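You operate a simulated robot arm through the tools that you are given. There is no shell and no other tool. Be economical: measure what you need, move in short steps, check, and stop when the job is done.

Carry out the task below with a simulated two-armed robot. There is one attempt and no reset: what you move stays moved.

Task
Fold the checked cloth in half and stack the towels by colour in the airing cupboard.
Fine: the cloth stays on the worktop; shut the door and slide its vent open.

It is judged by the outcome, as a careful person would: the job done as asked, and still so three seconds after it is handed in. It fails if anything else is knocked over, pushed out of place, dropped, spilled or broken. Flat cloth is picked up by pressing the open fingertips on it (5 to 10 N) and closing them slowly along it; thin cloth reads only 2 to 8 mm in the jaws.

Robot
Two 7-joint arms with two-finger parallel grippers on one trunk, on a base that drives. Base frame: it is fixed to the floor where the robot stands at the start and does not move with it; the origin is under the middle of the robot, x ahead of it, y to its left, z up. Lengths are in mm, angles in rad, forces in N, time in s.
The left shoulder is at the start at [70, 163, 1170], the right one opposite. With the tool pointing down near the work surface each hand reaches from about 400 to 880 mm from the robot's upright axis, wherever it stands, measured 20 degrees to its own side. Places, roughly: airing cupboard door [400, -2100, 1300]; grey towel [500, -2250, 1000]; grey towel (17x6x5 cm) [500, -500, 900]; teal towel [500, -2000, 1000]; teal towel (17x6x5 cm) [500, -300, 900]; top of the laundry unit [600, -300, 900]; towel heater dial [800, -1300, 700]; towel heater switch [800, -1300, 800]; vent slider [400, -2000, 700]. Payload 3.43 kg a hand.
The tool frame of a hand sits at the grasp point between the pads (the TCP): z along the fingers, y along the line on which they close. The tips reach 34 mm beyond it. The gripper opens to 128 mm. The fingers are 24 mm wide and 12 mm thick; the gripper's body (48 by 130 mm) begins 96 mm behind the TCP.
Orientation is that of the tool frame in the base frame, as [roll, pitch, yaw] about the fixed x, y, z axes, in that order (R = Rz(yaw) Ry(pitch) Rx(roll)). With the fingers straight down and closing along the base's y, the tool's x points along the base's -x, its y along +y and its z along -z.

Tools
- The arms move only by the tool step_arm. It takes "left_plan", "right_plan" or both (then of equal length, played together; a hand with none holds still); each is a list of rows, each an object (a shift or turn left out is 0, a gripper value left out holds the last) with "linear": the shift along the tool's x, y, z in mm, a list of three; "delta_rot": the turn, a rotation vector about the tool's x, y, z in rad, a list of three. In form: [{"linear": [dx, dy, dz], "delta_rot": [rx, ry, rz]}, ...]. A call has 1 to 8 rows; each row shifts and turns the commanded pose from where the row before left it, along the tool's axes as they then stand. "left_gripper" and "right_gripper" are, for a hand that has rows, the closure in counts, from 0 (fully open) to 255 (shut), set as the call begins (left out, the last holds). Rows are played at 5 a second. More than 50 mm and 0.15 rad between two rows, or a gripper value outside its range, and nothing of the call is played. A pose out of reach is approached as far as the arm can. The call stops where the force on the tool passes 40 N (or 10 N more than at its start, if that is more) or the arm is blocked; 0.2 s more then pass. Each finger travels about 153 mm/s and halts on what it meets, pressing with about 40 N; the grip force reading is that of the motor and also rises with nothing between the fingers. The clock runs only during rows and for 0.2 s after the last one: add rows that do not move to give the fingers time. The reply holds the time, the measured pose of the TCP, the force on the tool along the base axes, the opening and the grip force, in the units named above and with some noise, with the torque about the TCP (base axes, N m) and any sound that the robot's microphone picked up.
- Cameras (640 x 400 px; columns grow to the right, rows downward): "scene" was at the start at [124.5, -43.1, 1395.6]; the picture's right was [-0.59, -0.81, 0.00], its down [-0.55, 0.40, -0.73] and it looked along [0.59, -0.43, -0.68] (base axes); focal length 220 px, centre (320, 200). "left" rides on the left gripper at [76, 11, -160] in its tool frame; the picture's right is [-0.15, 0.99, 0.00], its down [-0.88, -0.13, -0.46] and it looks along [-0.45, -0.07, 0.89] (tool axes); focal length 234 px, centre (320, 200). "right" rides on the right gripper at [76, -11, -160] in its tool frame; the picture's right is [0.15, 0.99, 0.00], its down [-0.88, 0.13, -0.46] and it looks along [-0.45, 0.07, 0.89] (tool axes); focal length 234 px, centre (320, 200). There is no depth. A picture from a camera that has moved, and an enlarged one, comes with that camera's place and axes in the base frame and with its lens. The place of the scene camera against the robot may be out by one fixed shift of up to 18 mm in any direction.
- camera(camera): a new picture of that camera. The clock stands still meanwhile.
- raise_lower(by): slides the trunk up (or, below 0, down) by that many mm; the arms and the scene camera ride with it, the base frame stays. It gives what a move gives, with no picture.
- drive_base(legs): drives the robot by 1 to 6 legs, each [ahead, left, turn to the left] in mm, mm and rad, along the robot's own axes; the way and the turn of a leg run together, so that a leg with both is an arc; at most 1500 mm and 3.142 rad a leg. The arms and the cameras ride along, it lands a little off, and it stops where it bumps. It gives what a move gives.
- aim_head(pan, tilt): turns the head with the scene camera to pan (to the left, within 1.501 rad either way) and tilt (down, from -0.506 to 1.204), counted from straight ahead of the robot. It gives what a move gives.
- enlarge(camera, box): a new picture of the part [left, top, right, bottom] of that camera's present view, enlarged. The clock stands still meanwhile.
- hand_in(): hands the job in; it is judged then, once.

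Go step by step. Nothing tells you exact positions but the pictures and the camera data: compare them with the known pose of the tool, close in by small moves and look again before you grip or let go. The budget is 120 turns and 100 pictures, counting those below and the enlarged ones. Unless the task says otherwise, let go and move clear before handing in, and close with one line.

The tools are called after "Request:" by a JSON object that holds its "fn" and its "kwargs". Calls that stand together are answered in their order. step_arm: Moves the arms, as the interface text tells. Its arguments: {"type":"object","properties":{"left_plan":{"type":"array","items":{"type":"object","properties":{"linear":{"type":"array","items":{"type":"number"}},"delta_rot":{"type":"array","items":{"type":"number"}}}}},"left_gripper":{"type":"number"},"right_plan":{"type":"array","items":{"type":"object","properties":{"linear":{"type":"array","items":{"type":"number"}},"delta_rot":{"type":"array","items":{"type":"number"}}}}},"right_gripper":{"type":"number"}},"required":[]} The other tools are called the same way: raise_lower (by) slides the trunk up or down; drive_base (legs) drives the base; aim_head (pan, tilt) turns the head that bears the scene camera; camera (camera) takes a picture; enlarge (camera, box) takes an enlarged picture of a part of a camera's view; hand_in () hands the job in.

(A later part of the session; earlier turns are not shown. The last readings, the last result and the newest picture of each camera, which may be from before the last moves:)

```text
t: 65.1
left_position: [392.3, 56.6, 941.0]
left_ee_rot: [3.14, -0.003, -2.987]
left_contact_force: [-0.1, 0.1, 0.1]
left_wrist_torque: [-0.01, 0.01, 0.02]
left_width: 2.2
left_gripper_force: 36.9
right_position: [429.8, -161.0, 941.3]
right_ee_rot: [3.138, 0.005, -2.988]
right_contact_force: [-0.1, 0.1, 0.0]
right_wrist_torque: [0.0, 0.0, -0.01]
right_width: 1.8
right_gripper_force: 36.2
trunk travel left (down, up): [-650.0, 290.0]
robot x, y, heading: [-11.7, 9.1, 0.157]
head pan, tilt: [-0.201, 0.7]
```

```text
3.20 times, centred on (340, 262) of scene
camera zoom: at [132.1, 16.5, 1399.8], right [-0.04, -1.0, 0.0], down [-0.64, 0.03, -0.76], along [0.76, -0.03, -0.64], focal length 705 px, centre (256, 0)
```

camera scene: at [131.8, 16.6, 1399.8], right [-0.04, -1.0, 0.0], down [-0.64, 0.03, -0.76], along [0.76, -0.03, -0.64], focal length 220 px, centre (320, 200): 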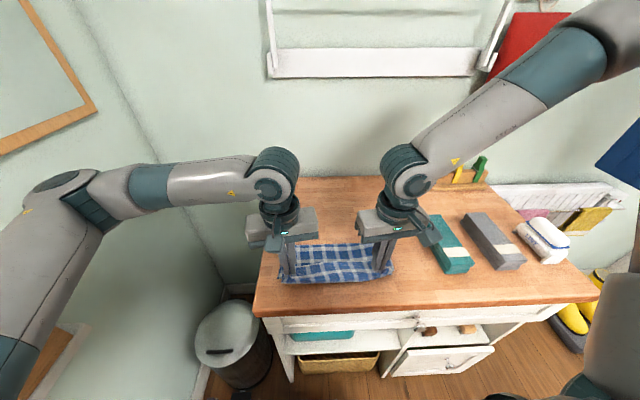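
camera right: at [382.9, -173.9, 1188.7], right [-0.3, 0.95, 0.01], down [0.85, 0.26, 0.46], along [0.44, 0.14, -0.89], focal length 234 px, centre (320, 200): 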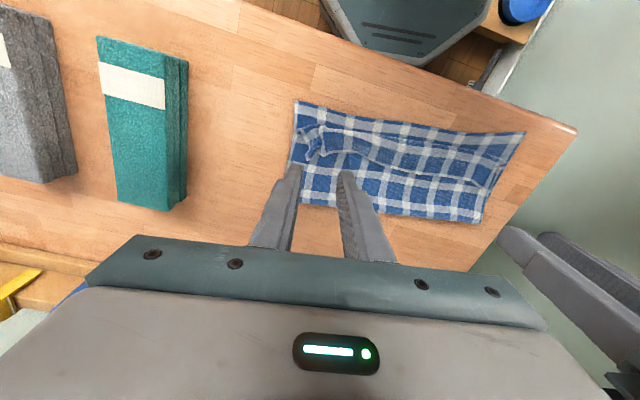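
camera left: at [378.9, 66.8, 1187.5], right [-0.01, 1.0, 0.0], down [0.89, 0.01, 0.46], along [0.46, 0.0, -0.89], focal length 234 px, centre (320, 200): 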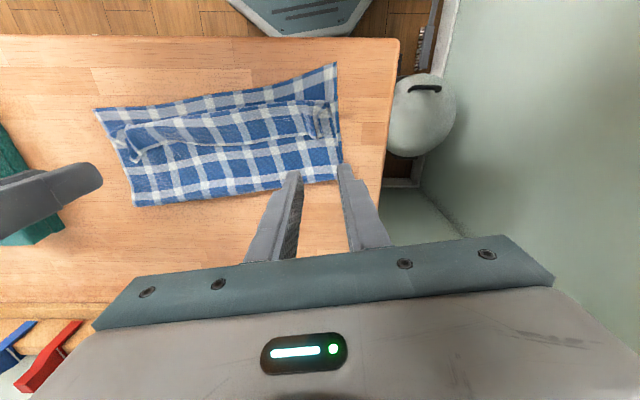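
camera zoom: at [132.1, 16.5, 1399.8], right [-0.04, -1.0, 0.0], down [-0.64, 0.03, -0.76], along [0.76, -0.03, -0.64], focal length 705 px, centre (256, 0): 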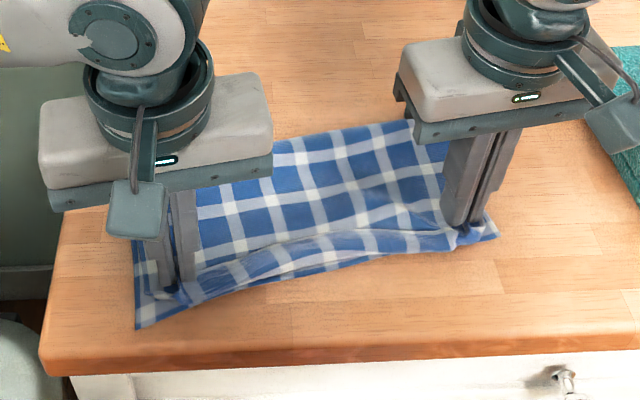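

Nearly aligned now. Releasing and rising to check.

Request:
{"fn": "step_arm", "kwargs": {"left_plan": [{"linear": [0, 0, 0]}, {"linear": [0, 0, 0]}, {"linear": [0, 0, -10]}, {"linear": [0, 0, -25]}, {"linear": [0, 0, -40]}, {"linear": [0, 0, -40]}], "right_plan": [{"linear": [0, 0, 0]}, {"linear": [0, 0, 0]}, {"linear": [0, 0, -10]}, {"linear": [0, 0, -25]}, {"linear": [0, 0, -40]}, {"linear": [0, 0, -40]}], "left_gripper": 205, "right_gripper": 205}}

Request:
{"fn": "enlarge", "kwargs": {"camera": "scene", "box": [240, 200, 440, 325]}}

Request:
{"fn": "camera", "kwargs": {"camera": "left"}}

```text
t: 66.5
left_position: [389.7, 56.0, 1056.8]
left_ee_rot: [-3.14, 0.003, -2.985]
left_contact_force: [0.0, -0.6, -0.1]
left_wrist_torque: [-0.02, -0.04, -0.03]
left_width: 25.1
left_gripper_force: 0.1
right_position: [427.2, -162.8, 1055.6]
right_ee_rot: [3.137, 0.004, -2.986]
right_contact_force: [-0.1, 0.4, 0.1]
right_wrist_torque: [0.02, -0.04, 0.01]
right_width: 25.2
right_gripper_force: 0.1
trunk travel left (down, up): [-650.0, 290.0]
robot x, y, heading: [-9.8, 8.7, 0.155]
head pan, tilt: [-0.201, 0.7]
```

```text
3.20 times, centred on (340, 262) of scene
camera zoom: at [130.3, 16.2, 1399.7], right [-0.04, -1.0, 0.0], down [-0.64, 0.03, -0.77], along [0.76, -0.03, -0.64], focal length 705 px, centre (256, 0)
```

zoom: 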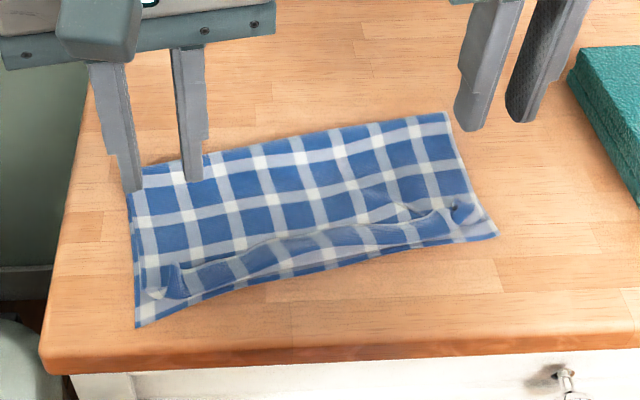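

```text
52 pictures are left
camera left: at [313.5, 56.1, 1216.8], right [-0.01, 1.0, 0.0], down [0.89, 0.01, 0.46], along [0.46, 0.0, -0.89], focal length 234 px, centre (320, 200)
```

left: 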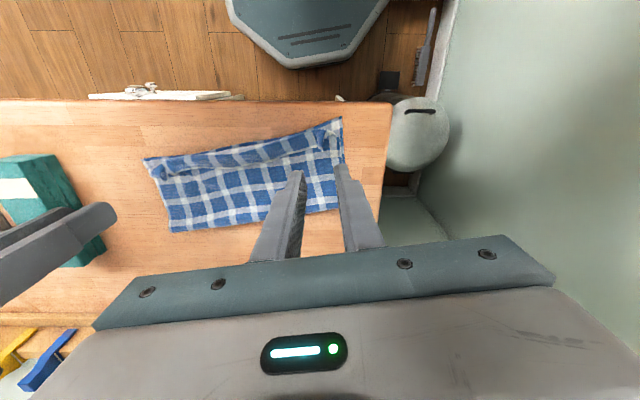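

The cloth is folded in half with only a narrow curled hem, and it lies well on the worktop. Now the towels; first a look towards the airing cupboard so I can choose a grip.

Request:
{"fn": "aim_head", "kwargs": {"pan": -1.5, "tilt": 0.25}}

Request:
{"fn": "camera", "kwargs": {"camera": "scene"}}

```text
t: 67.9
left_position: [392.6, 56.0, 1056.5]
left_ee_rot: [3.141, 0.001, -2.985]
left_contact_force: [-0.9, 0.4, 0.1]
left_wrist_torque: [0.0, 0.02, -0.02]
left_width: 25.2
left_gripper_force: 0.1
right_position: [430.3, -161.9, 1054.0]
right_ee_rot: [3.137, 0.003, -2.988]
right_contact_force: [-0.1, -0.1, 0.4]
right_wrist_torque: [-0.02, -0.03, 0.04]
right_width: 25.1
right_gripper_force: 0.1
trunk travel left (down, up): [-650.0, 290.0]
robot x, y, heading: [-10.1, 6.4, 0.153]
head pan, tilt: [-1.499, 0.25]
```

```text
51 pictures are left
camera scene: at [68.2, -70.6, 1440.5], right [-0.97, -0.23, 0.0], down [-0.06, 0.24, -0.97], along [0.22, -0.94, -0.25], focal length 220 px, centre (320, 200)
```

scene: 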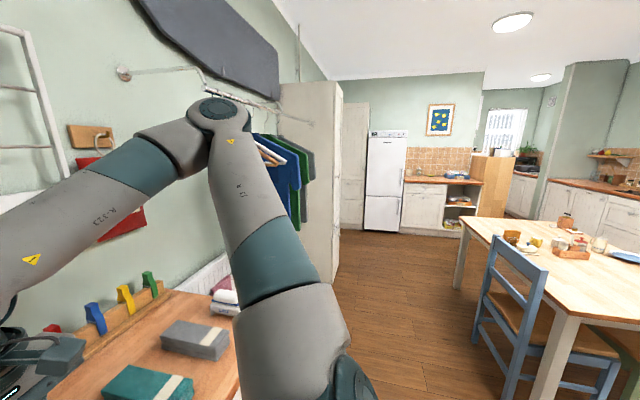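

The airing cupboard is the tall cream cabinet. I'll drive along to see its front before choosing how to grip the towels.

Request:
{"fn": "step_arm", "kwargs": {"left_plan": [{"linear": [0, 0, -40]}, {"linear": [0, 0, -40]}], "right_plan": [{"linear": [0, 0, -40]}, {"linear": [0, 0, -40]}]}}

Request:
{"fn": "drive_base", "kwargs": {"legs": [[0, 0, -0.155], [-80, 0, 0], [0, -1200, 0]]}}

Request:
{"fn": "aim_head", "kwargs": {"pan": -1.1, "tilt": 0.35}}

Request:
{"fn": "camera", "kwargs": {"camera": "scene"}}

```text
t: 68.5
left_position: [391.1, 56.5, 1136.9]
left_ee_rot: [-3.141, 0.003, -2.986]
left_contact_force: [0.6, 0.0, 0.7]
left_wrist_torque: [0.02, -0.01, -0.02]
left_width: 25.5
left_gripper_force: 0.0
right_position: [428.2, -164.1, 1135.4]
right_ee_rot: [3.137, 0.006, -2.985]
right_contact_force: [0.3, 0.1, 0.1]
right_wrist_torque: [0.02, 0.0, 0.05]
right_width: 24.9
right_gripper_force: 0.0
trunk travel left (down, up): [-650.0, 290.0]
robot x, y, heading: [-11.1, 5.9, 0.153]
head pan, tilt: [-1.499, 0.25]
```

```text
t: 75.9
left_position: [313.2, -1203.0, 1134.8]
left_ee_rot: [-3.14, 0.0, 3.139]
left_contact_force: [-0.3, 0.5, 0.7]
left_wrist_torque: [0.02, -0.02, -0.02]
left_width: 25.3
left_gripper_force: 0.1
right_position: [315.3, -1425.6, 1134.5]
right_ee_rot: [3.136, 0.004, 3.137]
right_contact_force: [0.3, -0.7, -0.3]
right_wrist_torque: [0.0, 0.02, -0.03]
right_width: 25.0
right_gripper_force: 0.0
trunk travel left (down, up): [-650.0, 290.0]
robot x, y, heading: [-91.5, -1186.5, -0.004]
head pan, tilt: [-1.499, 0.25]
```

```text
t: 76.8
left_position: [312.7, -1201.8, 1135.8]
left_ee_rot: [3.14, 0.0, 3.137]
left_contact_force: [-0.2, 0.6, -0.3]
left_wrist_torque: [0.0, 0.01, -0.03]
left_width: 25.0
left_gripper_force: 0.2
right_position: [316.4, -1426.1, 1135.5]
right_ee_rot: [3.137, 0.005, 3.138]
right_contact_force: [-0.1, 0.7, -1.0]
right_wrist_torque: [0.01, -0.03, 0.03]
right_width: 25.0
right_gripper_force: 0.1
trunk travel left (down, up): [-650.0, 290.0]
robot x, y, heading: [-89.7, -1184.9, -0.006]
head pan, tilt: [-1.1, 0.351]
```

```text
50 pictures are left
camera scene: at [8.1, -1265.9, 1431.1], right [-0.89, -0.45, 0.0], down [-0.15, 0.31, -0.94], along [0.42, -0.84, -0.34], focal length 220 px, centre (320, 200)
```

scene: 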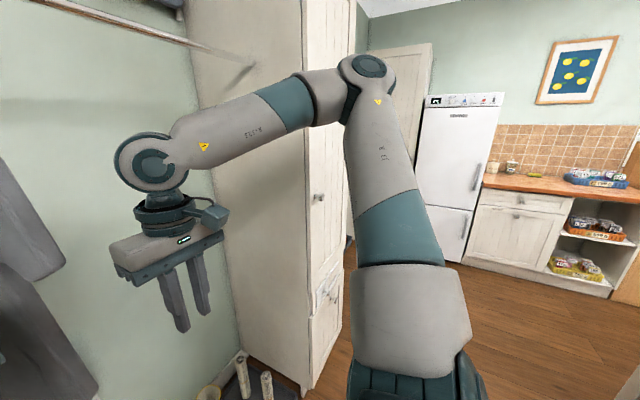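

Request:
{"fn": "drive_base", "kwargs": {"legs": [[-110, 0, 0], [0, -750, 0]]}}

Request:
{"fn": "aim_head", "kwargs": {"pan": -0.2, "tilt": 0.4}}

Request:
{"fn": "camera", "kwargs": {"camera": "scene"}}

```text
t: 81.6
left_position: [203.0, -1945.4, 1135.2]
left_ee_rot: [3.14, 0.001, 3.139]
left_contact_force: [0.4, -0.4, -0.9]
left_wrist_torque: [0.0, -0.01, 0.0]
left_width: 25.0
left_gripper_force: 0.0
right_position: [205.3, -2170.4, 1135.4]
right_ee_rot: [3.137, 0.006, 3.141]
right_contact_force: [0.5, 0.3, -0.8]
right_wrist_torque: [0.02, -0.02, 0.0]
right_width: 25.2
right_gripper_force: 0.1
trunk travel left (down, up): [-650.0, 290.0]
robot x, y, heading: [-201.2, -1932.3, -0.002]
head pan, tilt: [-1.1, 0.351]
```

```text
t: 82.8
left_position: [203.5, -1948.1, 1136.2]
left_ee_rot: [-3.141, -0.001, 3.139]
left_contact_force: [-0.1, 0.5, -0.2]
left_wrist_torque: [-0.04, -0.02, -0.01]
left_width: 25.0
left_gripper_force: 0.1
right_position: [205.5, -2168.5, 1136.9]
right_ee_rot: [3.137, 0.003, 3.14]
right_contact_force: [-0.2, -0.5, -0.3]
right_wrist_torque: [-0.03, -0.01, 0.0]
right_width: 24.9
right_gripper_force: 0.1
trunk travel left (down, up): [-650.0, 290.0]
robot x, y, heading: [-203.7, -1934.0, -0.0]
head pan, tilt: [-0.201, 0.4]
```

```text
49 pictures are left
camera scene: at [-53.6, -1946.5, 1426.5], right [-0.2, -0.98, 0.0], down [-0.38, 0.08, -0.92], along [0.9, -0.18, -0.39], focal length 220 px, centre (320, 200)
```

scene: 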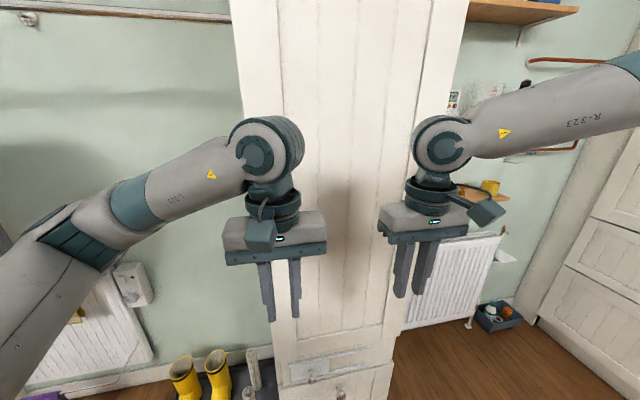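

The cupboard front is ahead, apparently with its door closed. The knob is likely hidden behind the left hand, so I'll move the hands apart and look again.

Request:
{"fn": "step_arm", "kwargs": {"left_plan": [{"linear": [0, 45, 0]}, {"linear": [0, 45, 0]}, {"linear": [0, 45, 0]}], "right_plan": [{"linear": [0, -45, 0]}, {"linear": [0, -45, 0]}, {"linear": [0, -45, 0]}]}}

Request:
{"fn": "aim_head", "kwargs": {"pan": -0.2, "tilt": 0.55}}

Request:
{"fn": "camera", "kwargs": {"camera": "scene"}}

```text
t: 83.6
left_position: [203.5, -1810.5, 1135.8]
left_ee_rot: [3.142, 0.001, 3.138]
left_contact_force: [-0.4, -0.1, 0.4]
left_wrist_torque: [0.0, -0.03, 0.0]
left_width: 25.1
left_gripper_force: 0.1
right_position: [205.7, -2304.9, 1134.2]
right_ee_rot: [3.136, 0.005, 3.141]
right_contact_force: [-0.5, -0.3, -0.3]
right_wrist_torque: [-0.02, 0.0, 0.01]
right_width: 25.3
right_gripper_force: 0.0
trunk travel left (down, up): [-650.0, 290.0]
robot x, y, heading: [-201.1, -1935.0, -0.001]
head pan, tilt: [-0.201, 0.4]
```

```text
t: 84.3
left_position: [204.9, -1812.1, 1135.0]
left_ee_rot: [-3.141, 0.001, 3.14]
left_contact_force: [-0.2, 0.4, 0.2]
left_wrist_torque: [0.01, 0.01, 0.01]
left_width: 25.3
left_gripper_force: 0.0
right_position: [206.1, -2305.5, 1135.5]
right_ee_rot: [3.137, 0.004, 3.14]
right_contact_force: [1.0, 0.3, 0.4]
right_wrist_torque: [-0.01, -0.04, 0.0]
right_width: 25.3
right_gripper_force: 0.0
trunk travel left (down, up): [-650.0, 290.0]
robot x, y, heading: [-206.2, -1932.0, 0.002]
head pan, tilt: [-0.201, 0.55]
```

```text
48 pictures are left
camera scene: at [-56.1, -1945.9, 1412.8], right [-0.2, -0.98, 0.0], down [-0.51, 0.1, -0.85], along [0.84, -0.17, -0.52], focal length 220 px, centre (320, 200)
```

scene: 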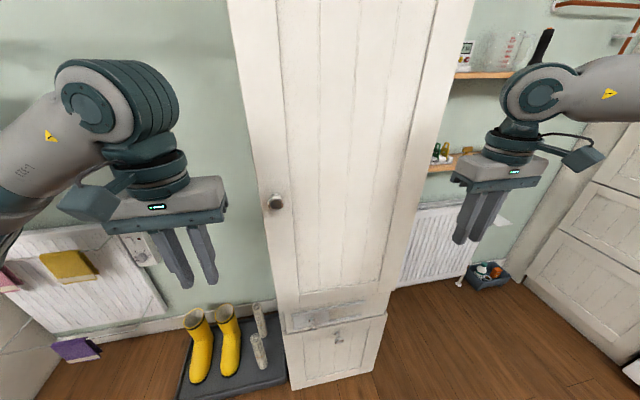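

The door is closed, with a knob near (335, −1938, 1165) and hinges on the right; the vent panel is below. I'll open the door first: pitch the left hand forward in front of the knob and look.

Request:
{"fn": "step_arm", "kwargs": {"left_plan": [{"linear": [-5, -32, -8], "delta_rot": [0, -0.14, 0]}, {"linear": [-5, -32, -8], "delta_rot": [0, -0.14, 0]}, {"linear": [-5, -32, -8], "delta_rot": [0, -0.14, 0]}, {"linear": [0, -31, -8], "delta_rot": [0, -0.14, 0]}, {"linear": [0, 0, 0], "delta_rot": [0, -0.14, 0]}], "left_gripper": 120}}

Request:
{"fn": "camera", "kwargs": {"camera": "left"}}

```text
t: 85.5
left_position: [211.7, -1938.1, 1168.5]
left_ee_rot: [-3.139, 0.703, -3.14]
left_contact_force: [-1.1, -0.8, -0.4]
left_wrist_torque: [-0.01, -0.01, -0.01]
left_width: 67.7
left_gripper_force: 0.0
right_position: [205.1, -2303.0, 1134.9]
right_ee_rot: [3.137, 0.005, -3.14]
right_contact_force: [0.0, -0.1, 1.0]
right_wrist_torque: [0.01, -0.02, 0.02]
right_width: 24.9
right_gripper_force: 0.0
trunk travel left (down, up): [-650.0, 290.0]
robot x, y, heading: [-199.8, -1930.5, -0.002]
head pan, tilt: [-0.201, 0.55]
```

```text
47 pictures are left
camera left: at [49.6, -1925.9, 1242.3], right [0.11, 0.99, 0.09], down [0.38, -0.13, 0.92], along [0.92, -0.07, -0.39], focal length 234 px, centre (320, 200)
```

left: 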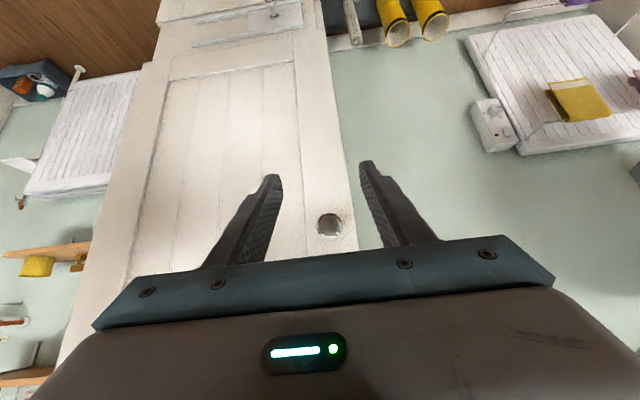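

Knob is straight ahead at about (342, −1938, 1154). Approaching to close range.

Request:
{"fn": "step_arm", "kwargs": {"left_plan": [{"linear": [-29.2, 0, 31.3]}, {"linear": [-29.2, 0, 31.3]}, {"linear": [0, 0, 0]}]}}

Request:
{"fn": "camera", "kwargs": {"camera": "left"}}

Request:
{"fn": "enlarge", "kwargs": {"camera": "scene", "box": [200, 130, 360, 230]}}

```text
t: 86.3
left_position: [296.6, -1938.2, 1160.0]
left_ee_rot: [-3.141, 0.702, 3.138]
left_contact_force: [0.3, -0.3, 0.3]
left_wrist_torque: [-0.02, -0.03, 0.03]
left_width: 67.8
left_gripper_force: 0.0
right_position: [205.7, -2304.8, 1134.4]
right_ee_rot: [3.136, 0.004, 3.14]
right_contact_force: [-0.1, 0.2, 0.4]
right_wrist_torque: [0.04, -0.03, 0.01]
right_width: 24.8
right_gripper_force: 0.1
trunk travel left (down, up): [-650.0, 290.0]
robot x, y, heading: [-202.8, -1931.5, 0.001]
head pan, tilt: [-0.201, 0.55]
```

```text
46 pictures are left
camera left: at [135.3, -1926.9, 1232.9], right [0.11, 0.99, 0.09], down [0.38, -0.13, 0.92], along [0.92, -0.07, -0.39], focal length 234 px, centre (320, 200)
```

left: 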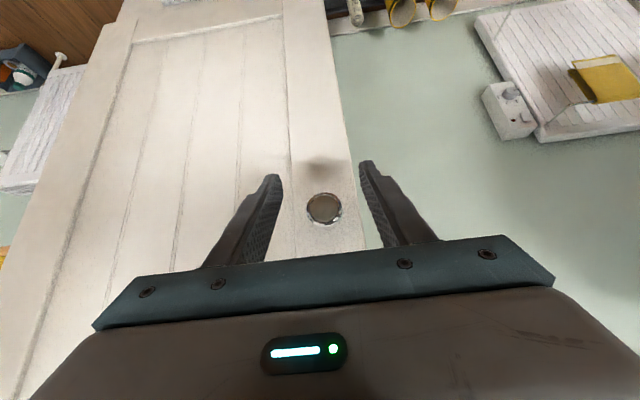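

```text
4.00 times, centred on (280, 180) of scene
camera zoom: at [-57.2, -1946.7, 1412.9], right [-0.2, -0.98, 0.0], down [-0.51, 0.1, -0.85], along [0.84, -0.17, -0.52], focal length 881 px, centre (480, 280)
```

zoom: 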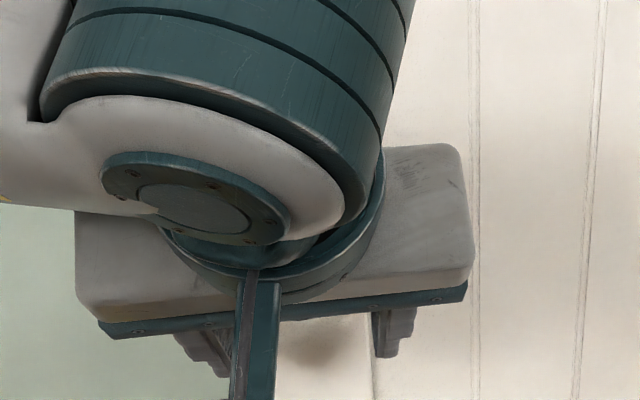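

Request:
{"fn": "step_arm", "kwargs": {"left_plan": [{"linear": [-12, -1.5, 15.4]}, {"linear": [-12, -1.5, 15.4]}, {"linear": [0, 0, 0]}]}}

Request:
{"fn": "camera", "kwargs": {"camera": "left"}}

```text
t: 87.1
left_position: [327.7, -1941.8, 1151.7]
left_ee_rot: [-3.141, 0.701, 3.139]
left_contact_force: [-29.7, 3.7, -0.6]
left_wrist_torque: [-0.03, 0.54, 1.15]
left_width: 68.9
left_gripper_force: 0.9
right_position: [201.0, -2304.3, 1136.6]
right_ee_rot: [3.137, 0.01, 3.141]
right_contact_force: [0.2, -0.2, 0.3]
right_wrist_torque: [0.01, 0.0, 0.0]
right_width: 25.1
right_gripper_force: 0.0
trunk travel left (down, up): [-650.0, 290.0]
robot x, y, heading: [-202.8, -1935.1, -0.001]
head pan, tilt: [-0.201, 0.55]
```

```text
44 pictures are left
camera left: at [167.0, -1929.4, 1225.5], right [0.11, 0.99, 0.09], down [0.38, -0.13, 0.92], along [0.92, -0.07, -0.39], focal length 234 px, centre (320, 200)
```

left: 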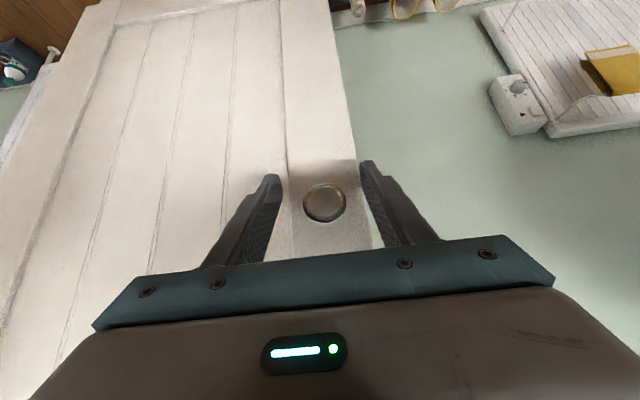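

Fingertips are touching the door (plane x≈359), with the knob between the pads. Backing off 3 mm and closing on it.

Request:
{"fn": "step_arm", "kwargs": {"left_plan": [{"linear": [2.3, 0, -1.9]}, {"linear": [0, 0, 0]}]}}

Request:
{"fn": "step_arm", "kwargs": {"left_plan": [{"linear": [0, 0, 0]}, {"linear": [0, 0, 0]}, {"linear": [0, 0, 0]}], "left_gripper": 230}}

```text
t: 87.7
left_position: [327.8, -1941.1, 1152.5]
left_ee_rot: [-3.14, 0.701, 3.139]
left_contact_force: [-23.4, 1.4, 0.8]
left_wrist_torque: [0.42, 0.37, 0.87]
left_width: 68.8
left_gripper_force: 0.7
right_position: [202.4, -2303.9, 1135.8]
right_ee_rot: [3.136, 0.007, 3.141]
right_contact_force: [0.2, -0.1, 0.6]
right_wrist_torque: [0.0, 0.02, 0.02]
right_width: 25.3
right_gripper_force: 0.1
trunk travel left (down, up): [-650.0, 290.0]
robot x, y, heading: [-199.9, -1932.6, 0.0]
head pan, tilt: [-0.201, 0.55]
```

```text
t: 88.5
left_position: [328.4, -1939.4, 1152.6]
left_ee_rot: [-3.14, 0.704, -3.139]
left_contact_force: [-19.6, 13.8, 8.1]
left_wrist_torque: [0.28, 0.39, -0.18]
left_width: 34.5
left_gripper_force: 44.6
right_position: [203.3, -2303.2, 1136.7]
right_ee_rot: [3.139, 0.006, -3.141]
right_contact_force: [0.5, 0.7, -0.7]
right_wrist_torque: [0.01, -0.01, 0.03]
right_width: 25.1
right_gripper_force: 0.1
trunk travel left (down, up): [-650.0, 290.0]
robot x, y, heading: [-202.0, -1933.5, 0.002]
head pan, tilt: [-0.201, 0.55]
```

The knob is held (34.5 mm). Pulling the door open along its arc in small steps.

Request:
{"fn": "step_arm", "kwargs": {"left_plan": [{"linear": [13.5, -1, -11.5], "delta_rot": [-0.032, 0, -0.038]}, {"linear": [13.5, -1.5, -11.5], "delta_rot": [-0.032, 0, -0.038]}, {"linear": [13.5, -1.5, -11.5], "delta_rot": [-0.032, 0, -0.038]}, {"linear": [13.5, -1.5, -11.5], "delta_rot": [-0.032, 0, -0.038]}]}}

Request:
{"fn": "camera", "kwargs": {"camera": "scene"}}

```text
t: 89.5
left_position: [259.0, -1951.1, 1152.6]
left_ee_rot: [-3.137, 0.703, -2.939]
left_contact_force: [-2.6, 7.7, 25.0]
left_wrist_torque: [0.34, -0.74, -0.23]
left_width: 34.9
left_gripper_force: 45.5
right_position: [203.4, -2303.9, 1135.3]
right_ee_rot: [3.136, 0.006, -3.141]
right_contact_force: [0.0, -0.2, 0.6]
right_wrist_torque: [-0.01, -0.01, -0.03]
right_width: 25.0
right_gripper_force: 0.1
trunk travel left (down, up): [-650.0, 290.0]
robot x, y, heading: [-202.9, -1930.5, 0.001]
head pan, tilt: [-0.201, 0.55]
```

```text
43 pictures are left
camera scene: at [-59.9, -1944.8, 1413.4], right [-0.2, -0.98, 0.0], down [-0.51, 0.1, -0.85], along [0.84, -0.17, -0.52], focal length 220 px, centre (320, 200)
```

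scene: 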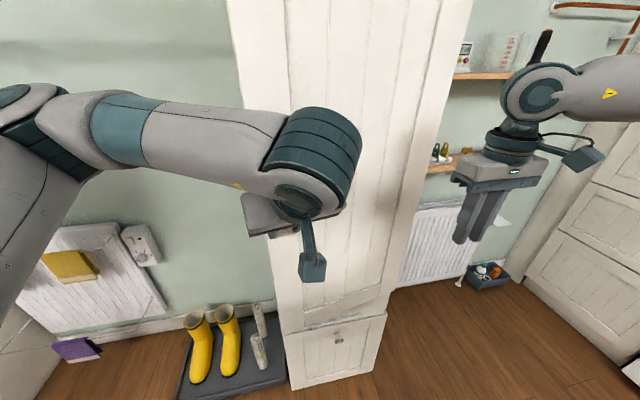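

The door swings freely and is open about 0.2 rad. I'll release the knob, back the robot off, and then push the door wide from its inner side, keeping the right hand out of its swing.

Request:
{"fn": "step_arm", "kwargs": {"left_plan": [{"linear": [0, 0, 0]}, {"linear": [0, 0, 0]}, {"linear": [23, 2, -20]}, {"linear": [23, 2, -20]}], "left_gripper": 120}}

Request:
{"fn": "drive_base", "kwargs": {"legs": [[-190, 0, 0]]}}

Request:
{"fn": "aim_head", "kwargs": {"pan": -0.2, "tilt": 0.4}}

Request:
{"fn": "camera", "kwargs": {"camera": "scene"}}

```text
t: 90.5
left_position: [198.5, -1962.6, 1150.4]
left_ee_rot: [-3.14, 0.702, -2.943]
left_contact_force: [-0.3, 0.3, 0.0]
left_wrist_torque: [0.03, 0.02, 0.02]
left_width: 67.7
left_gripper_force: 0.1
right_position: [205.3, -2306.4, 1135.0]
right_ee_rot: [3.137, 0.005, -3.141]
right_contact_force: [-0.4, -0.7, -0.2]
right_wrist_torque: [0.02, -0.03, 0.0]
right_width: 25.0
right_gripper_force: 0.0
trunk travel left (down, up): [-650.0, 290.0]
robot x, y, heading: [-201.6, -1933.7, -0.002]
head pan, tilt: [-0.201, 0.55]
```

```text
t: 92.1
left_position: [11.8, -1960.9, 1150.9]
left_ee_rot: [-3.14, 0.7, -2.944]
left_contact_force: [-0.3, 0.9, 0.0]
left_wrist_torque: [-0.01, 0.04, 0.04]
left_width: 67.6
left_gripper_force: 0.2
right_position: [18.4, -2305.8, 1134.5]
right_ee_rot: [3.136, 0.004, 3.14]
right_contact_force: [-0.4, -0.1, 0.3]
right_wrist_torque: [0.0, -0.01, -0.02]
right_width: 24.9
right_gripper_force: 0.0
trunk travel left (down, up): [-650.0, 290.0]
robot x, y, heading: [-393.4, -1932.9, 0.0]
head pan, tilt: [-0.201, 0.55]
```

```text
t: 92.8
left_position: [9.9, -1961.6, 1151.6]
left_ee_rot: [-3.138, 0.701, -2.944]
left_contact_force: [-0.5, -0.2, 0.0]
left_wrist_torque: [0.01, -0.01, -0.02]
left_width: 67.8
left_gripper_force: 0.2
right_position: [16.6, -2304.8, 1133.8]
right_ee_rot: [3.137, 0.005, 3.14]
right_contact_force: [-0.3, -0.1, 0.7]
right_wrist_torque: [-0.01, 0.0, 0.0]
right_width: 25.1
right_gripper_force: 0.1
trunk travel left (down, up): [-650.0, 290.0]
robot x, y, heading: [-390.9, -1935.7, -0.004]
head pan, tilt: [-0.201, 0.4]
```

```text
42 pictures are left
camera scene: at [-243.5, -1946.4, 1426.6], right [-0.2, -0.98, 0.0], down [-0.38, 0.08, -0.92], along [0.9, -0.18, -0.39], focal length 220 px, centre (320, 200)
```

scene: 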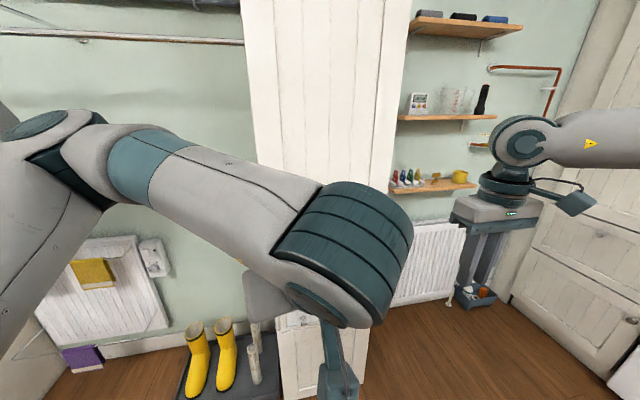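

I'll re-grip the knob from this further-back stance, which gives the arm room to pull the door wide.

Request:
{"fn": "step_arm", "kwargs": {"left_plan": [{"linear": [-31.3, -6.5, 26.5]}, {"linear": [-31.3, -6.5, 26.5]}, {"linear": [-31.3, -6.5, 26.5]}, {"linear": [-31.3, -6.5, 26.5]}, {"linear": [-31.3, -6.5, 26.5]}]}}

Request:
{"fn": "camera", "kwargs": {"camera": "left"}}

```text
t: 94.0
left_position: [219.7, -1952.6, 1150.4]
left_ee_rot: [3.141, 0.701, -2.944]
left_contact_force: [0.4, 1.1, -0.3]
left_wrist_torque: [0.03, 0.01, 0.02]
left_width: 67.6
left_gripper_force: 0.0
right_position: [17.8, -2304.5, 1133.9]
right_ee_rot: [3.135, 0.004, 3.139]
right_contact_force: [0.1, 0.5, -0.2]
right_wrist_torque: [0.01, 0.02, -0.01]
right_width: 25.1
right_gripper_force: 0.0
trunk travel left (down, up): [-650.0, 290.0]
robot x, y, heading: [-388.0, -1933.5, 0.001]
head pan, tilt: [-0.201, 0.4]
```

```text
41 pictures are left
camera left: at [59.6, -1972.3, 1223.2], right [-0.08, 0.99, 0.09], down [0.4, -0.05, 0.92], along [0.91, 0.11, -0.39], focal length 234 px, centre (320, 200)
```

left: 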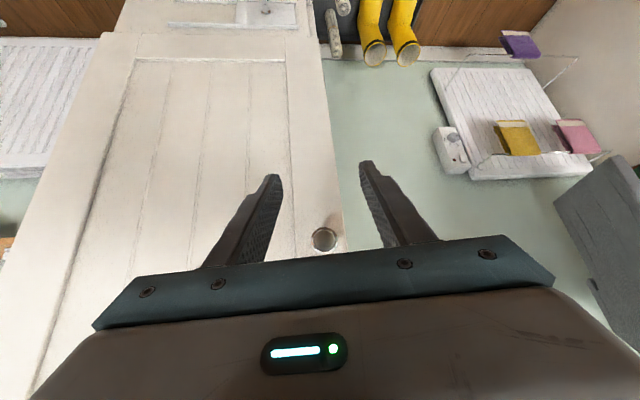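

The knob shows the door has swung shut again, so it may be self-closing. I'll re-grip the knob squarely and open it wide this time.

Request:
{"fn": "step_arm", "kwargs": {"left_plan": [{"linear": [0, 0, 0], "delta_rot": [0.064, 0, 0.0755]}, {"linear": [0, 0, 0], "delta_rot": [0.064, 0, 0.0755]}, {"linear": [-26, 4, 22]}, {"linear": [-26, 4, 22]}, {"linear": [-26, 4, 22]}]}}

Request:
{"fn": "step_arm", "kwargs": {"left_plan": [{"linear": [0, 0, 0]}, {"linear": [0, 0, 0]}, {"linear": [0, 0, 0]}], "left_gripper": 230}}

```text
t: 95.2
left_position: [321.3, -1940.1, 1149.8]
left_ee_rot: [-3.14, 0.701, -3.139]
left_contact_force: [0.6, 0.3, 0.0]
left_wrist_torque: [0.01, 0.0, 0.01]
left_width: 67.8
left_gripper_force: 0.0
right_position: [17.6, -2305.2, 1135.2]
right_ee_rot: [3.137, 0.004, 3.14]
right_contact_force: [-0.2, 0.7, 0.3]
right_wrist_torque: [-0.01, 0.03, -0.02]
right_width: 25.1
right_gripper_force: 0.0
trunk travel left (down, up): [-650.0, 290.0]
robot x, y, heading: [-388.4, -1935.7, -0.0]
head pan, tilt: [-0.201, 0.4]
```

```text
t: 96.0
left_position: [321.6, -1938.1, 1149.8]
left_ee_rot: [-3.139, 0.7, -3.14]
left_contact_force: [0.4, 5.8, -0.6]
left_wrist_torque: [0.1, -0.11, 0.24]
left_width: 34.4
left_gripper_force: 44.7
right_position: [18.3, -2302.9, 1134.4]
right_ee_rot: [3.138, 0.003, 3.139]
right_contact_force: [-0.5, -0.4, 0.0]
right_wrist_torque: [0.03, 0.02, 0.03]
right_width: 25.1
right_gripper_force: 0.1
trunk travel left (down, up): [-650.0, 290.0]
robot x, y, heading: [-393.3, -1934.4, 0.0]
head pan, tilt: [-0.201, 0.4]
```

Request:
{"fn": "step_arm", "kwargs": {"left_plan": [{"linear": [26.5, -3, -22.5], "delta_rot": [-0.0647, 0, -0.0763]}, {"linear": [26.5, -3, -22.5], "delta_rot": [-0.0647, 0, -0.0763]}, {"linear": [26.5, -3, -22.5], "delta_rot": [-0.0647, 0, -0.0763]}, {"linear": [26.5, -3, -22.5], "delta_rot": [-0.0647, 0, -0.0763]}]}}

Request:
{"fn": "step_arm", "kwargs": {"left_plan": [{"linear": [26.5, -3, -22.5], "delta_rot": [-0.0647, 0, -0.0763]}, {"linear": [26.5, -3, -22.5], "delta_rot": [-0.0647, 0, -0.0763]}, {"linear": [26.5, -3, -22.5], "delta_rot": [-0.0647, 0, -0.0763]}, {"linear": [26.5, -3, -22.5], "delta_rot": [-0.0647, 0, -0.0763]}]}}

Request:
{"fn": "camera", "kwargs": {"camera": "scene"}}

```text
t: 97.0
left_position: [185.7, -1981.3, 1150.3]
left_ee_rot: [3.137, 0.701, -2.749]
left_contact_force: [10.8, -25.2, -2.8]
left_wrist_torque: [0.39, 0.26, -0.68]
left_width: 34.6
left_gripper_force: 45.2
right_position: [17.0, -2311.5, 1132.0]
right_ee_rot: [3.131, 0.003, 3.14]
right_contact_force: [-0.3, -0.4, -0.8]
right_wrist_torque: [0.01, 0.01, -0.01]
right_width: 25.2
right_gripper_force: 0.0
trunk travel left (down, up): [-650.0, 290.0]
robot x, y, heading: [-389.9, -1936.1, -0.001]
head pan, tilt: [-0.201, 0.4]
```

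```text
t: 97.6
left_position: [135.5, -2015.0, 1150.0]
left_ee_rot: [-3.127, 0.698, -2.566]
left_contact_force: [16.0, -25.7, -2.5]
left_wrist_torque: [0.52, -0.46, -0.68]
left_width: 34.6
left_gripper_force: 44.4
right_position: [18.8, -2310.6, 1132.5]
right_ee_rot: [3.133, 0.002, 3.136]
right_contact_force: [-0.2, 0.5, 0.1]
right_wrist_torque: [-0.02, -0.05, 0.01]
right_width: 25.3
right_gripper_force: 0.1
trunk travel left (down, up): [-650.0, 290.0]
robot x, y, heading: [-386.0, -1934.6, 0.0]
head pan, tilt: [-0.201, 0.4]
stopped in row 2 (left hand): the force on the tool passed its limit (the readings are from after the stop); the commanded pose is now the measured one
```

```text
40 pictures are left
camera scene: at [-240.1, -1951.4, 1426.0], right [-0.2, -0.98, 0.0], down [-0.38, 0.08, -0.92], along [0.9, -0.19, -0.39], focal length 220 px, centre (320, 200)
```

scene: 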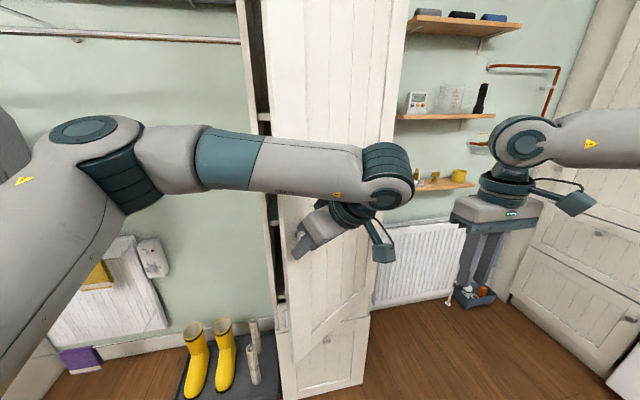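

The door is about 0.57 rad open and shelves are appearing. The force is radial, so I'll correct the arc (hinge near (361, −2298)) and continue.

Request:
{"fn": "step_arm", "kwargs": {"left_plan": [{"linear": [14, -6, -12], "delta_rot": [-0.0323, 0, -0.038]}, {"linear": [27, -7, -23], "delta_rot": [-0.0647, 0, -0.0763]}, {"linear": [27, -6, -23], "delta_rot": [-0.0647, 0, -0.0763]}, {"linear": [27, -6, -23], "delta_rot": [-0.0647, 0, -0.0763]}]}}

Request:
{"fn": "camera", "kwargs": {"camera": "scene"}}

```text
t: 98.7
left_position: [52.3, -2105.2, 1151.5]
left_ee_rot: [3.138, 0.691, -2.222]
left_contact_force: [-8.2, 3.2, -9.5]
left_wrist_torque: [0.61, -0.49, -0.51]
left_width: 34.5
left_gripper_force: 45.2
right_position: [16.6, -2307.1, 1135.5]
right_ee_rot: [3.136, 0.005, 3.141]
right_contact_force: [-0.2, -0.7, -0.4]
right_wrist_torque: [0.02, -0.01, 0.01]
right_width: 25.0
right_gripper_force: 0.1
trunk travel left (down, up): [-650.0, 290.0]
robot x, y, heading: [-390.6, -1934.2, -0.0]
head pan, tilt: [-0.201, 0.4]
stopped in row 4 (left hand): the force on the tool passed its limit (the readings are from after the stop); the commanded pose is now the measured one
```

```text
39 pictures are left
camera scene: at [-243.9, -1946.8, 1426.9], right [-0.2, -0.98, 0.0], down [-0.38, 0.08, -0.92], along [0.9, -0.18, -0.39], focal length 220 px, centre (320, 200)
```

scene: 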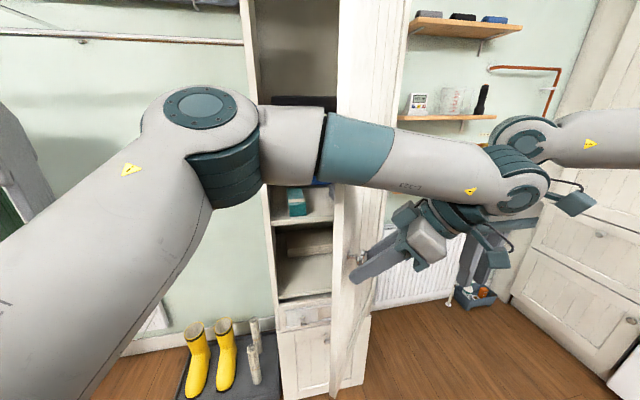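

The door is at about 0.9 rad and I can see the teal towel on the shelf. I'll release the knob, lift straight up off it and check whether the door stays.

Request:
{"fn": "step_arm", "kwargs": {"left_plan": [{"linear": [0, 0, 0]}, {"linear": [0, 0, 0]}, {"linear": [-19, 0, -23]}, {"linear": [-26, 0, -30]}, {"linear": [-20, 0, -23]}, {"linear": [10, 15, -10]}, {"linear": [20, 20, -18]}], "left_gripper": 120}}

Request:
{"fn": "camera", "kwargs": {"camera": "scene"}}

```text
t: 100.3
left_position: [32.4, -2094.2, 1213.0]
left_ee_rot: [3.015, 0.567, -2.251]
left_contact_force: [0.3, 0.5, 0.4]
left_wrist_torque: [0.03, 0.02, 0.01]
left_width: 67.7
left_gripper_force: 0.0
right_position: [16.3, -2305.1, 1133.9]
right_ee_rot: [3.135, 0.003, 3.141]
right_contact_force: [-0.8, 0.5, 0.4]
right_wrist_torque: [0.01, 0.03, 0.03]
right_width: 25.0
right_gripper_force: 0.1
trunk travel left (down, up): [-650.0, 290.0]
robot x, y, heading: [-390.7, -1936.6, -0.006]
head pan, tilt: [-0.201, 0.4]
stopped in row 7 (left hand): the arm was blocked; the commanded pose is now the measured one
```

```text
38 pictures are left
camera scene: at [-242.8, -1946.3, 1426.6], right [-0.2, -0.98, 0.0], down [-0.38, 0.08, -0.92], along [0.9, -0.18, -0.39], focal length 220 px, centre (320, 200)
```

scene: 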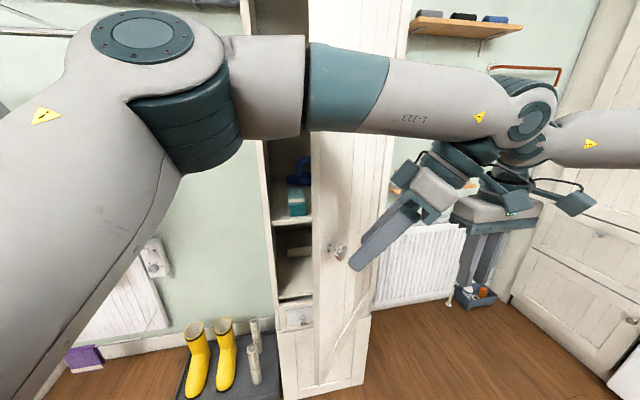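

The left hand brushed the right arm on the way out. I'll bring it back left while unwinding its yaw, then check the door.

Request:
{"fn": "step_arm", "kwargs": {"left_plan": [{"linear": [0, 35, 0], "delta_rot": [0.075, 0, 0.118]}, {"linear": [0, 35, 0], "delta_rot": [0.075, 0, 0.118]}, {"linear": [0, 35, 0], "delta_rot": [0.075, 0, 0.118]}, {"linear": [0, 35, 0], "delta_rot": [0.075, 0, 0.118]}, {"linear": [0, 35, 0], "delta_rot": [0.075, 0, 0.118]}, {"linear": [0, 35, 0], "delta_rot": [0.075, 0, 0.118]}]}}

Request:
{"fn": "camera", "kwargs": {"camera": "scene"}}

```text
t: 101.7
left_position: [-83.8, -1927.3, 1234.2]
left_ee_rot: [3.055, 0.49, -3.07]
left_contact_force: [-0.5, 0.3, 0.0]
left_wrist_torque: [-0.07, -0.04, -0.06]
left_width: 67.7
left_gripper_force: 0.1
right_position: [17.5, -2302.4, 1135.2]
right_ee_rot: [3.138, 0.004, 3.139]
right_contact_force: [-2.0, 0.1, -0.4]
right_wrist_torque: [-0.03, 0.03, 0.02]
right_width: 25.2
right_gripper_force: 0.0
trunk travel left (down, up): [-650.0, 290.0]
robot x, y, heading: [-390.9, -1933.8, 0.003]
head pan, tilt: [-0.201, 0.4]
```

```text
37 pictures are left
camera scene: at [-242.6, -1944.0, 1426.6], right [-0.2, -0.98, 0.0], down [-0.38, 0.08, -0.92], along [0.9, -0.18, -0.39], focal length 220 px, centre (320, 200)
```

scene: 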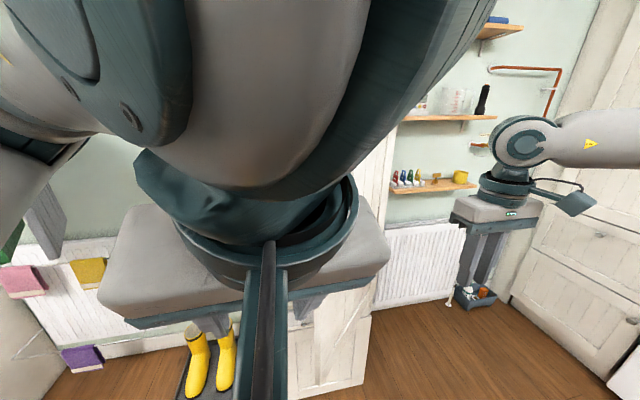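

Request:
{"fn": "step_arm", "kwargs": {"left_plan": [{"linear": [-25, 40, 12], "delta_rot": [0, 0.12, 0]}, {"linear": [-27, 40, 9], "delta_rot": [0, 0.12, 0]}, {"linear": [-28, 40, 6], "delta_rot": [0, 0.12, 0]}, {"linear": [-29, 40, 4], "delta_rot": [0, 0.12, 0]}]}}

Request:
{"fn": "camera", "kwargs": {"camera": "scene"}}

```text
t: 102.7
left_position: [12.4, -1755.5, 1248.2]
left_ee_rot: [3.068, 0.007, -3.031]
left_contact_force: [-0.3, 1.0, 0.2]
left_wrist_torque: [-0.03, 0.01, 0.02]
left_width: 67.9
left_gripper_force: 0.0
right_position: [17.4, -2303.4, 1136.1]
right_ee_rot: [3.141, 0.002, 3.139]
right_contact_force: [-0.7, -0.1, 0.5]
right_wrist_torque: [-0.08, 0.05, 0.02]
right_width: 25.2
right_gripper_force: 0.0
trunk travel left (down, up): [-650.0, 290.0]
robot x, y, heading: [-391.3, -1935.5, 0.001]
head pan, tilt: [-0.201, 0.4]
```

```text
36 pictures are left
camera scene: at [-242.2, -1942.7, 1426.5], right [-0.2, -0.98, 0.0], down [-0.38, 0.08, -0.92], along [0.9, -0.19, -0.39], focal length 220 px, centre (320, 200)
```

scene: 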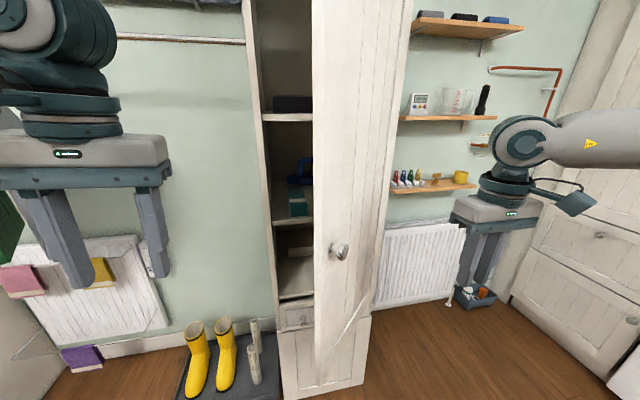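

The door stays open by itself at about 0.75 rad. The towel shelf is near z≈1085, with about 300 mm of headroom, so I'll use a pitched-forward grip. First the door must open past 90°: left hand goes to its inner side.

Request:
{"fn": "step_arm", "kwargs": {"left_plan": [{"linear": [-32, -18, 25]}, {"linear": [-32, -18, 25]}, {"linear": [-32, -18, 25]}, {"linear": [-32, -18, 25]}, {"linear": [0, -43, 0]}, {"linear": [0, -43, 0]}, {"linear": [0, -43, 0]}, {"linear": [0, -43, 0]}]}}

Request:
{"fn": "drive_base", "kwargs": {"legs": [[0, -300, 0]]}}

Request:
{"fn": "camera", "kwargs": {"camera": "scene"}}

```text
t: 104.5
left_position: [164.5, -1979.6, 1132.8]
left_ee_rot: [3.061, 0.009, -3.029]
left_contact_force: [-0.6, -0.5, 0.4]
left_wrist_torque: [0.02, 0.0, 0.01]
left_width: 68.2
left_gripper_force: 0.0
right_position: [16.3, -2308.3, 1133.1]
right_ee_rot: [3.134, 0.004, 3.139]
right_contact_force: [0.3, -0.9, 0.3]
right_wrist_torque: [0.04, 0.01, 0.0]
right_width: 24.9
right_gripper_force: 0.0
trunk travel left (down, up): [-650.0, 290.0]
robot x, y, heading: [-388.4, -1935.7, -0.004]
head pan, tilt: [-0.201, 0.4]
```

```text
t: 106.4
left_position: [165.2, -2234.0, 1134.4]
left_ee_rot: [3.052, 0.011, -3.024]
left_contact_force: [-0.7, -0.5, 0.0]
left_wrist_torque: [0.08, -0.01, 0.02]
left_width: 67.7
left_gripper_force: 0.0
right_position: [17.4, -2567.9, 1132.0]
right_ee_rot: [3.135, 0.003, 3.141]
right_contact_force: [0.3, -1.1, -0.2]
right_wrist_torque: [0.0, -0.02, -0.01]
right_width: 25.0
right_gripper_force: 0.0
trunk travel left (down, up): [-650.0, 290.0]
robot x, y, heading: [-388.4, -2194.7, 0.0]
head pan, tilt: [-0.201, 0.4]
stopped in leg 1: the force on the tool passed its limit (the readings are from after the stop); the commanded pose is now the measured one
```

```text
35 pictures are left
camera scene: at [-242.7, -2210.0, 1426.6], right [-0.2, -0.98, 0.0], down [-0.38, 0.08, -0.92], along [0.9, -0.18, -0.39], focal length 220 px, centre (320, 200)
```

scene: 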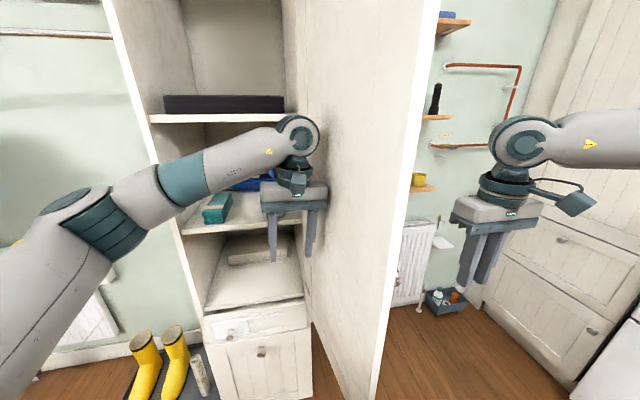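

The door is at about 90° and the shelf is in view: teal towel on the left, something blue behind. Moving the left hand aside for a clear look at the shelf.

Request:
{"fn": "drive_base", "kwargs": {"legs": [[0, 90, 0]]}}

Request:
{"fn": "step_arm", "kwargs": {"left_plan": [{"linear": [10, 40, 0]}, {"linear": [10, 45, 0]}, {"linear": [10, 45, 0]}, {"linear": [10, 45, 0]}, {"linear": [10, 45, 0]}, {"linear": [0, 45, 0]}]}}

Request:
{"fn": "aim_head", "kwargs": {"pan": 0.0, "tilt": 0.35}}

Request:
{"fn": "enlarge", "kwargs": {"camera": "scene", "box": [200, 100, 440, 250]}}

```text
t: 107.5
left_position: [164.7, -2143.3, 1133.7]
left_ee_rot: [3.053, 0.007, -3.028]
left_contact_force: [-0.2, 0.7, 0.0]
left_wrist_torque: [-0.04, -0.02, -0.03]
left_width: 67.9
left_gripper_force: 0.1
right_position: [17.8, -2476.0, 1134.3]
right_ee_rot: [3.133, 0.003, 3.14]
right_contact_force: [0.2, -0.4, -0.5]
right_wrist_torque: [-0.02, 0.0, -0.06]
right_width: 25.2
right_gripper_force: 0.0
trunk travel left (down, up): [-650.0, 290.0]
robot x, y, heading: [-390.9, -2102.8, 0.004]
head pan, tilt: [-0.201, 0.4]
```

```text
t: 108.9
left_position: [82.5, -1885.1, 1156.7]
left_ee_rot: [3.054, 0.008, -3.026]
left_contact_force: [-0.4, -0.4, 0.4]
left_wrist_torque: [-0.02, 0.01, 0.03]
left_width: 67.8
left_gripper_force: 0.1
right_position: [16.3, -2474.5, 1134.6]
right_ee_rot: [3.139, 0.005, 3.139]
right_contact_force: [-0.6, 0.8, 0.8]
right_wrist_torque: [-0.05, 0.0, 0.01]
right_width: 25.3
right_gripper_force: 0.1
trunk travel left (down, up): [-650.0, 290.0]
robot x, y, heading: [-393.6, -2105.7, 0.005]
head pan, tilt: [-0.201, 0.4]
```

```text
t: 109.6
left_position: [84.2, -1888.1, 1156.3]
left_ee_rot: [3.052, 0.008, -3.026]
left_contact_force: [0.7, -0.4, 0.1]
left_wrist_torque: [-0.01, -0.02, -0.03]
left_width: 67.5
left_gripper_force: 0.0
right_position: [17.5, -2476.4, 1134.0]
right_ee_rot: [3.135, 0.003, 3.142]
right_contact_force: [-0.2, -0.3, 0.2]
right_wrist_torque: [-0.03, 0.04, -0.03]
right_width: 24.8
right_gripper_force: 0.0
trunk travel left (down, up): [-650.0, 290.0]
robot x, y, heading: [-393.4, -2105.8, -0.003]
head pan, tilt: [0.0, 0.351]
```

```text
2.67 times, centred on (320, 175) of scene
camera zoom: at [-239.7, -2100.0, 1431.0], right [0.0, -1.0, 0.0], down [-0.34, 0.0, -0.94], along [0.94, 0.0, -0.34], focal length 587 px, centre (320, 267)
```

zoom: 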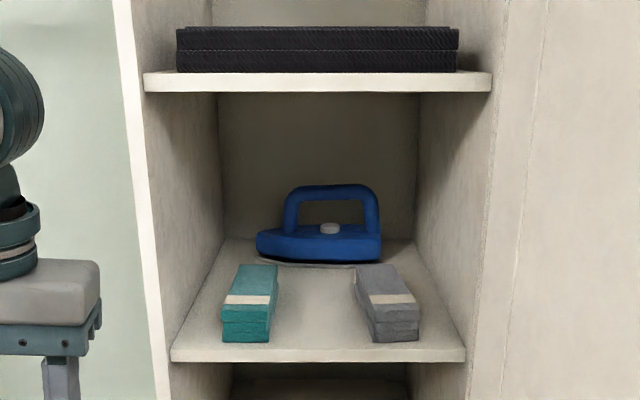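

Clear view: shelf at z≈1095, teal towel at y≈−2013, grey at y≈−2200, both with near ends at x≈392 and an iron behind them. I'll tuck the hands in and drive back to fetch the worktop towels, keeping clear of the open door.

Request:
{"fn": "step_arm", "kwargs": {"left_plan": [{"linear": [20, 0, 0]}, {"linear": [20, 0, 0]}, {"linear": [20, 0, 0]}, {"linear": [0, 0, 0]}], "right_plan": [{"linear": [37, 0, 0]}, {"linear": [37, 0, 0]}, {"linear": [37, 0, 0]}, {"linear": [37, 0, 0]}]}}

Request:
{"fn": "drive_base", "kwargs": {"legs": [[0, 420, 0], [290, 0, 0], [0, 1370, 0]]}}

Request:
{"fn": "aim_head", "kwargs": {"pan": -0.3, "tilt": 0.75}}

Request:
{"fn": "camera", "kwargs": {"camera": "scene"}}

```text
t: 110.6
left_position: [23.3, -1893.6, 1157.7]
left_ee_rot: [3.054, 0.01, -3.028]
left_contact_force: [0.7, 0.3, -0.6]
left_wrist_torque: [0.02, 0.02, 0.03]
left_width: 67.6
left_gripper_force: 0.1
right_position: [-128.1, -2480.0, 1138.6]
right_ee_rot: [3.133, 0.003, 3.14]
right_contact_force: [-0.7, -0.3, 0.0]
right_wrist_torque: [0.02, -0.03, 0.02]
right_width: 25.2
right_gripper_force: 0.1
right hand out of reach, approached as far as the arm can: row 4
trunk travel left (down, up): [-650.0, 290.0]
robot x, y, heading: [-391.3, -2103.5, -0.001]
head pan, tilt: [0.0, 0.351]
```

```text
t: 114.5
left_position: [249.1, -1474.0, 1156.9]
left_ee_rot: [3.055, 0.011, -3.04]
left_contact_force: [0.2, 0.2, 0.1]
left_wrist_torque: [0.01, 0.03, -0.02]
left_width: 67.7
left_gripper_force: 0.0
right_position: [88.7, -2058.9, 1138.8]
right_ee_rot: [3.132, 0.008, 3.127]
right_contact_force: [-0.2, 0.2, -0.7]
right_wrist_torque: [0.02, -0.01, -0.01]
right_width: 25.3
right_gripper_force: 0.0
trunk travel left (down, up): [-650.0, 290.0]
robot x, y, heading: [-166.7, -1683.8, -0.008]
head pan, tilt: [0.0, 0.351]
stopped in leg 2: the robot was blocked; the commanded pose is now the measured one
```

```text
t: 115.4
left_position: [245.4, -1474.4, 1158.6]
left_ee_rot: [3.054, 0.015, -3.039]
left_contact_force: [-0.3, 0.7, -1.0]
left_wrist_torque: [0.01, 0.0, -0.01]
left_width: 67.6
left_gripper_force: 0.2
right_position: [88.5, -2058.3, 1140.3]
right_ee_rot: [3.131, 0.011, 3.132]
right_contact_force: [-0.4, -0.4, 0.3]
right_wrist_torque: [0.01, 0.03, 0.03]
right_width: 25.2
right_gripper_force: 0.0
trunk travel left (down, up): [-650.0, 290.0]
robot x, y, heading: [-164.6, -1682.6, -0.009]
head pan, tilt: [-0.3, 0.75]
```

```text
33 pictures are left
camera scene: at [-36.6, -1701.3, 1396.4], right [-0.3, -0.95, 0.0], down [-0.64, 0.21, -0.74], along [0.7, -0.22, -0.68], focal length 220 px, centre (320, 200)
```

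scene: 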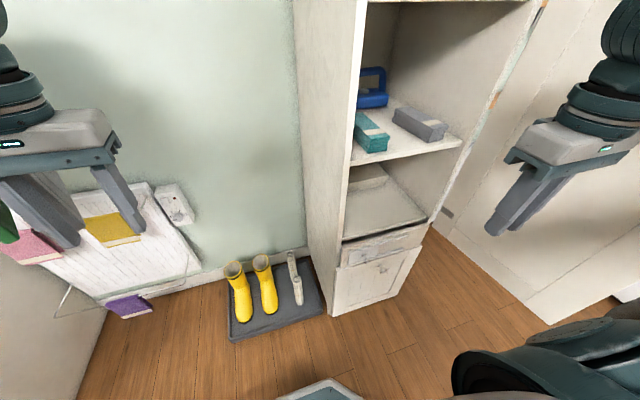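

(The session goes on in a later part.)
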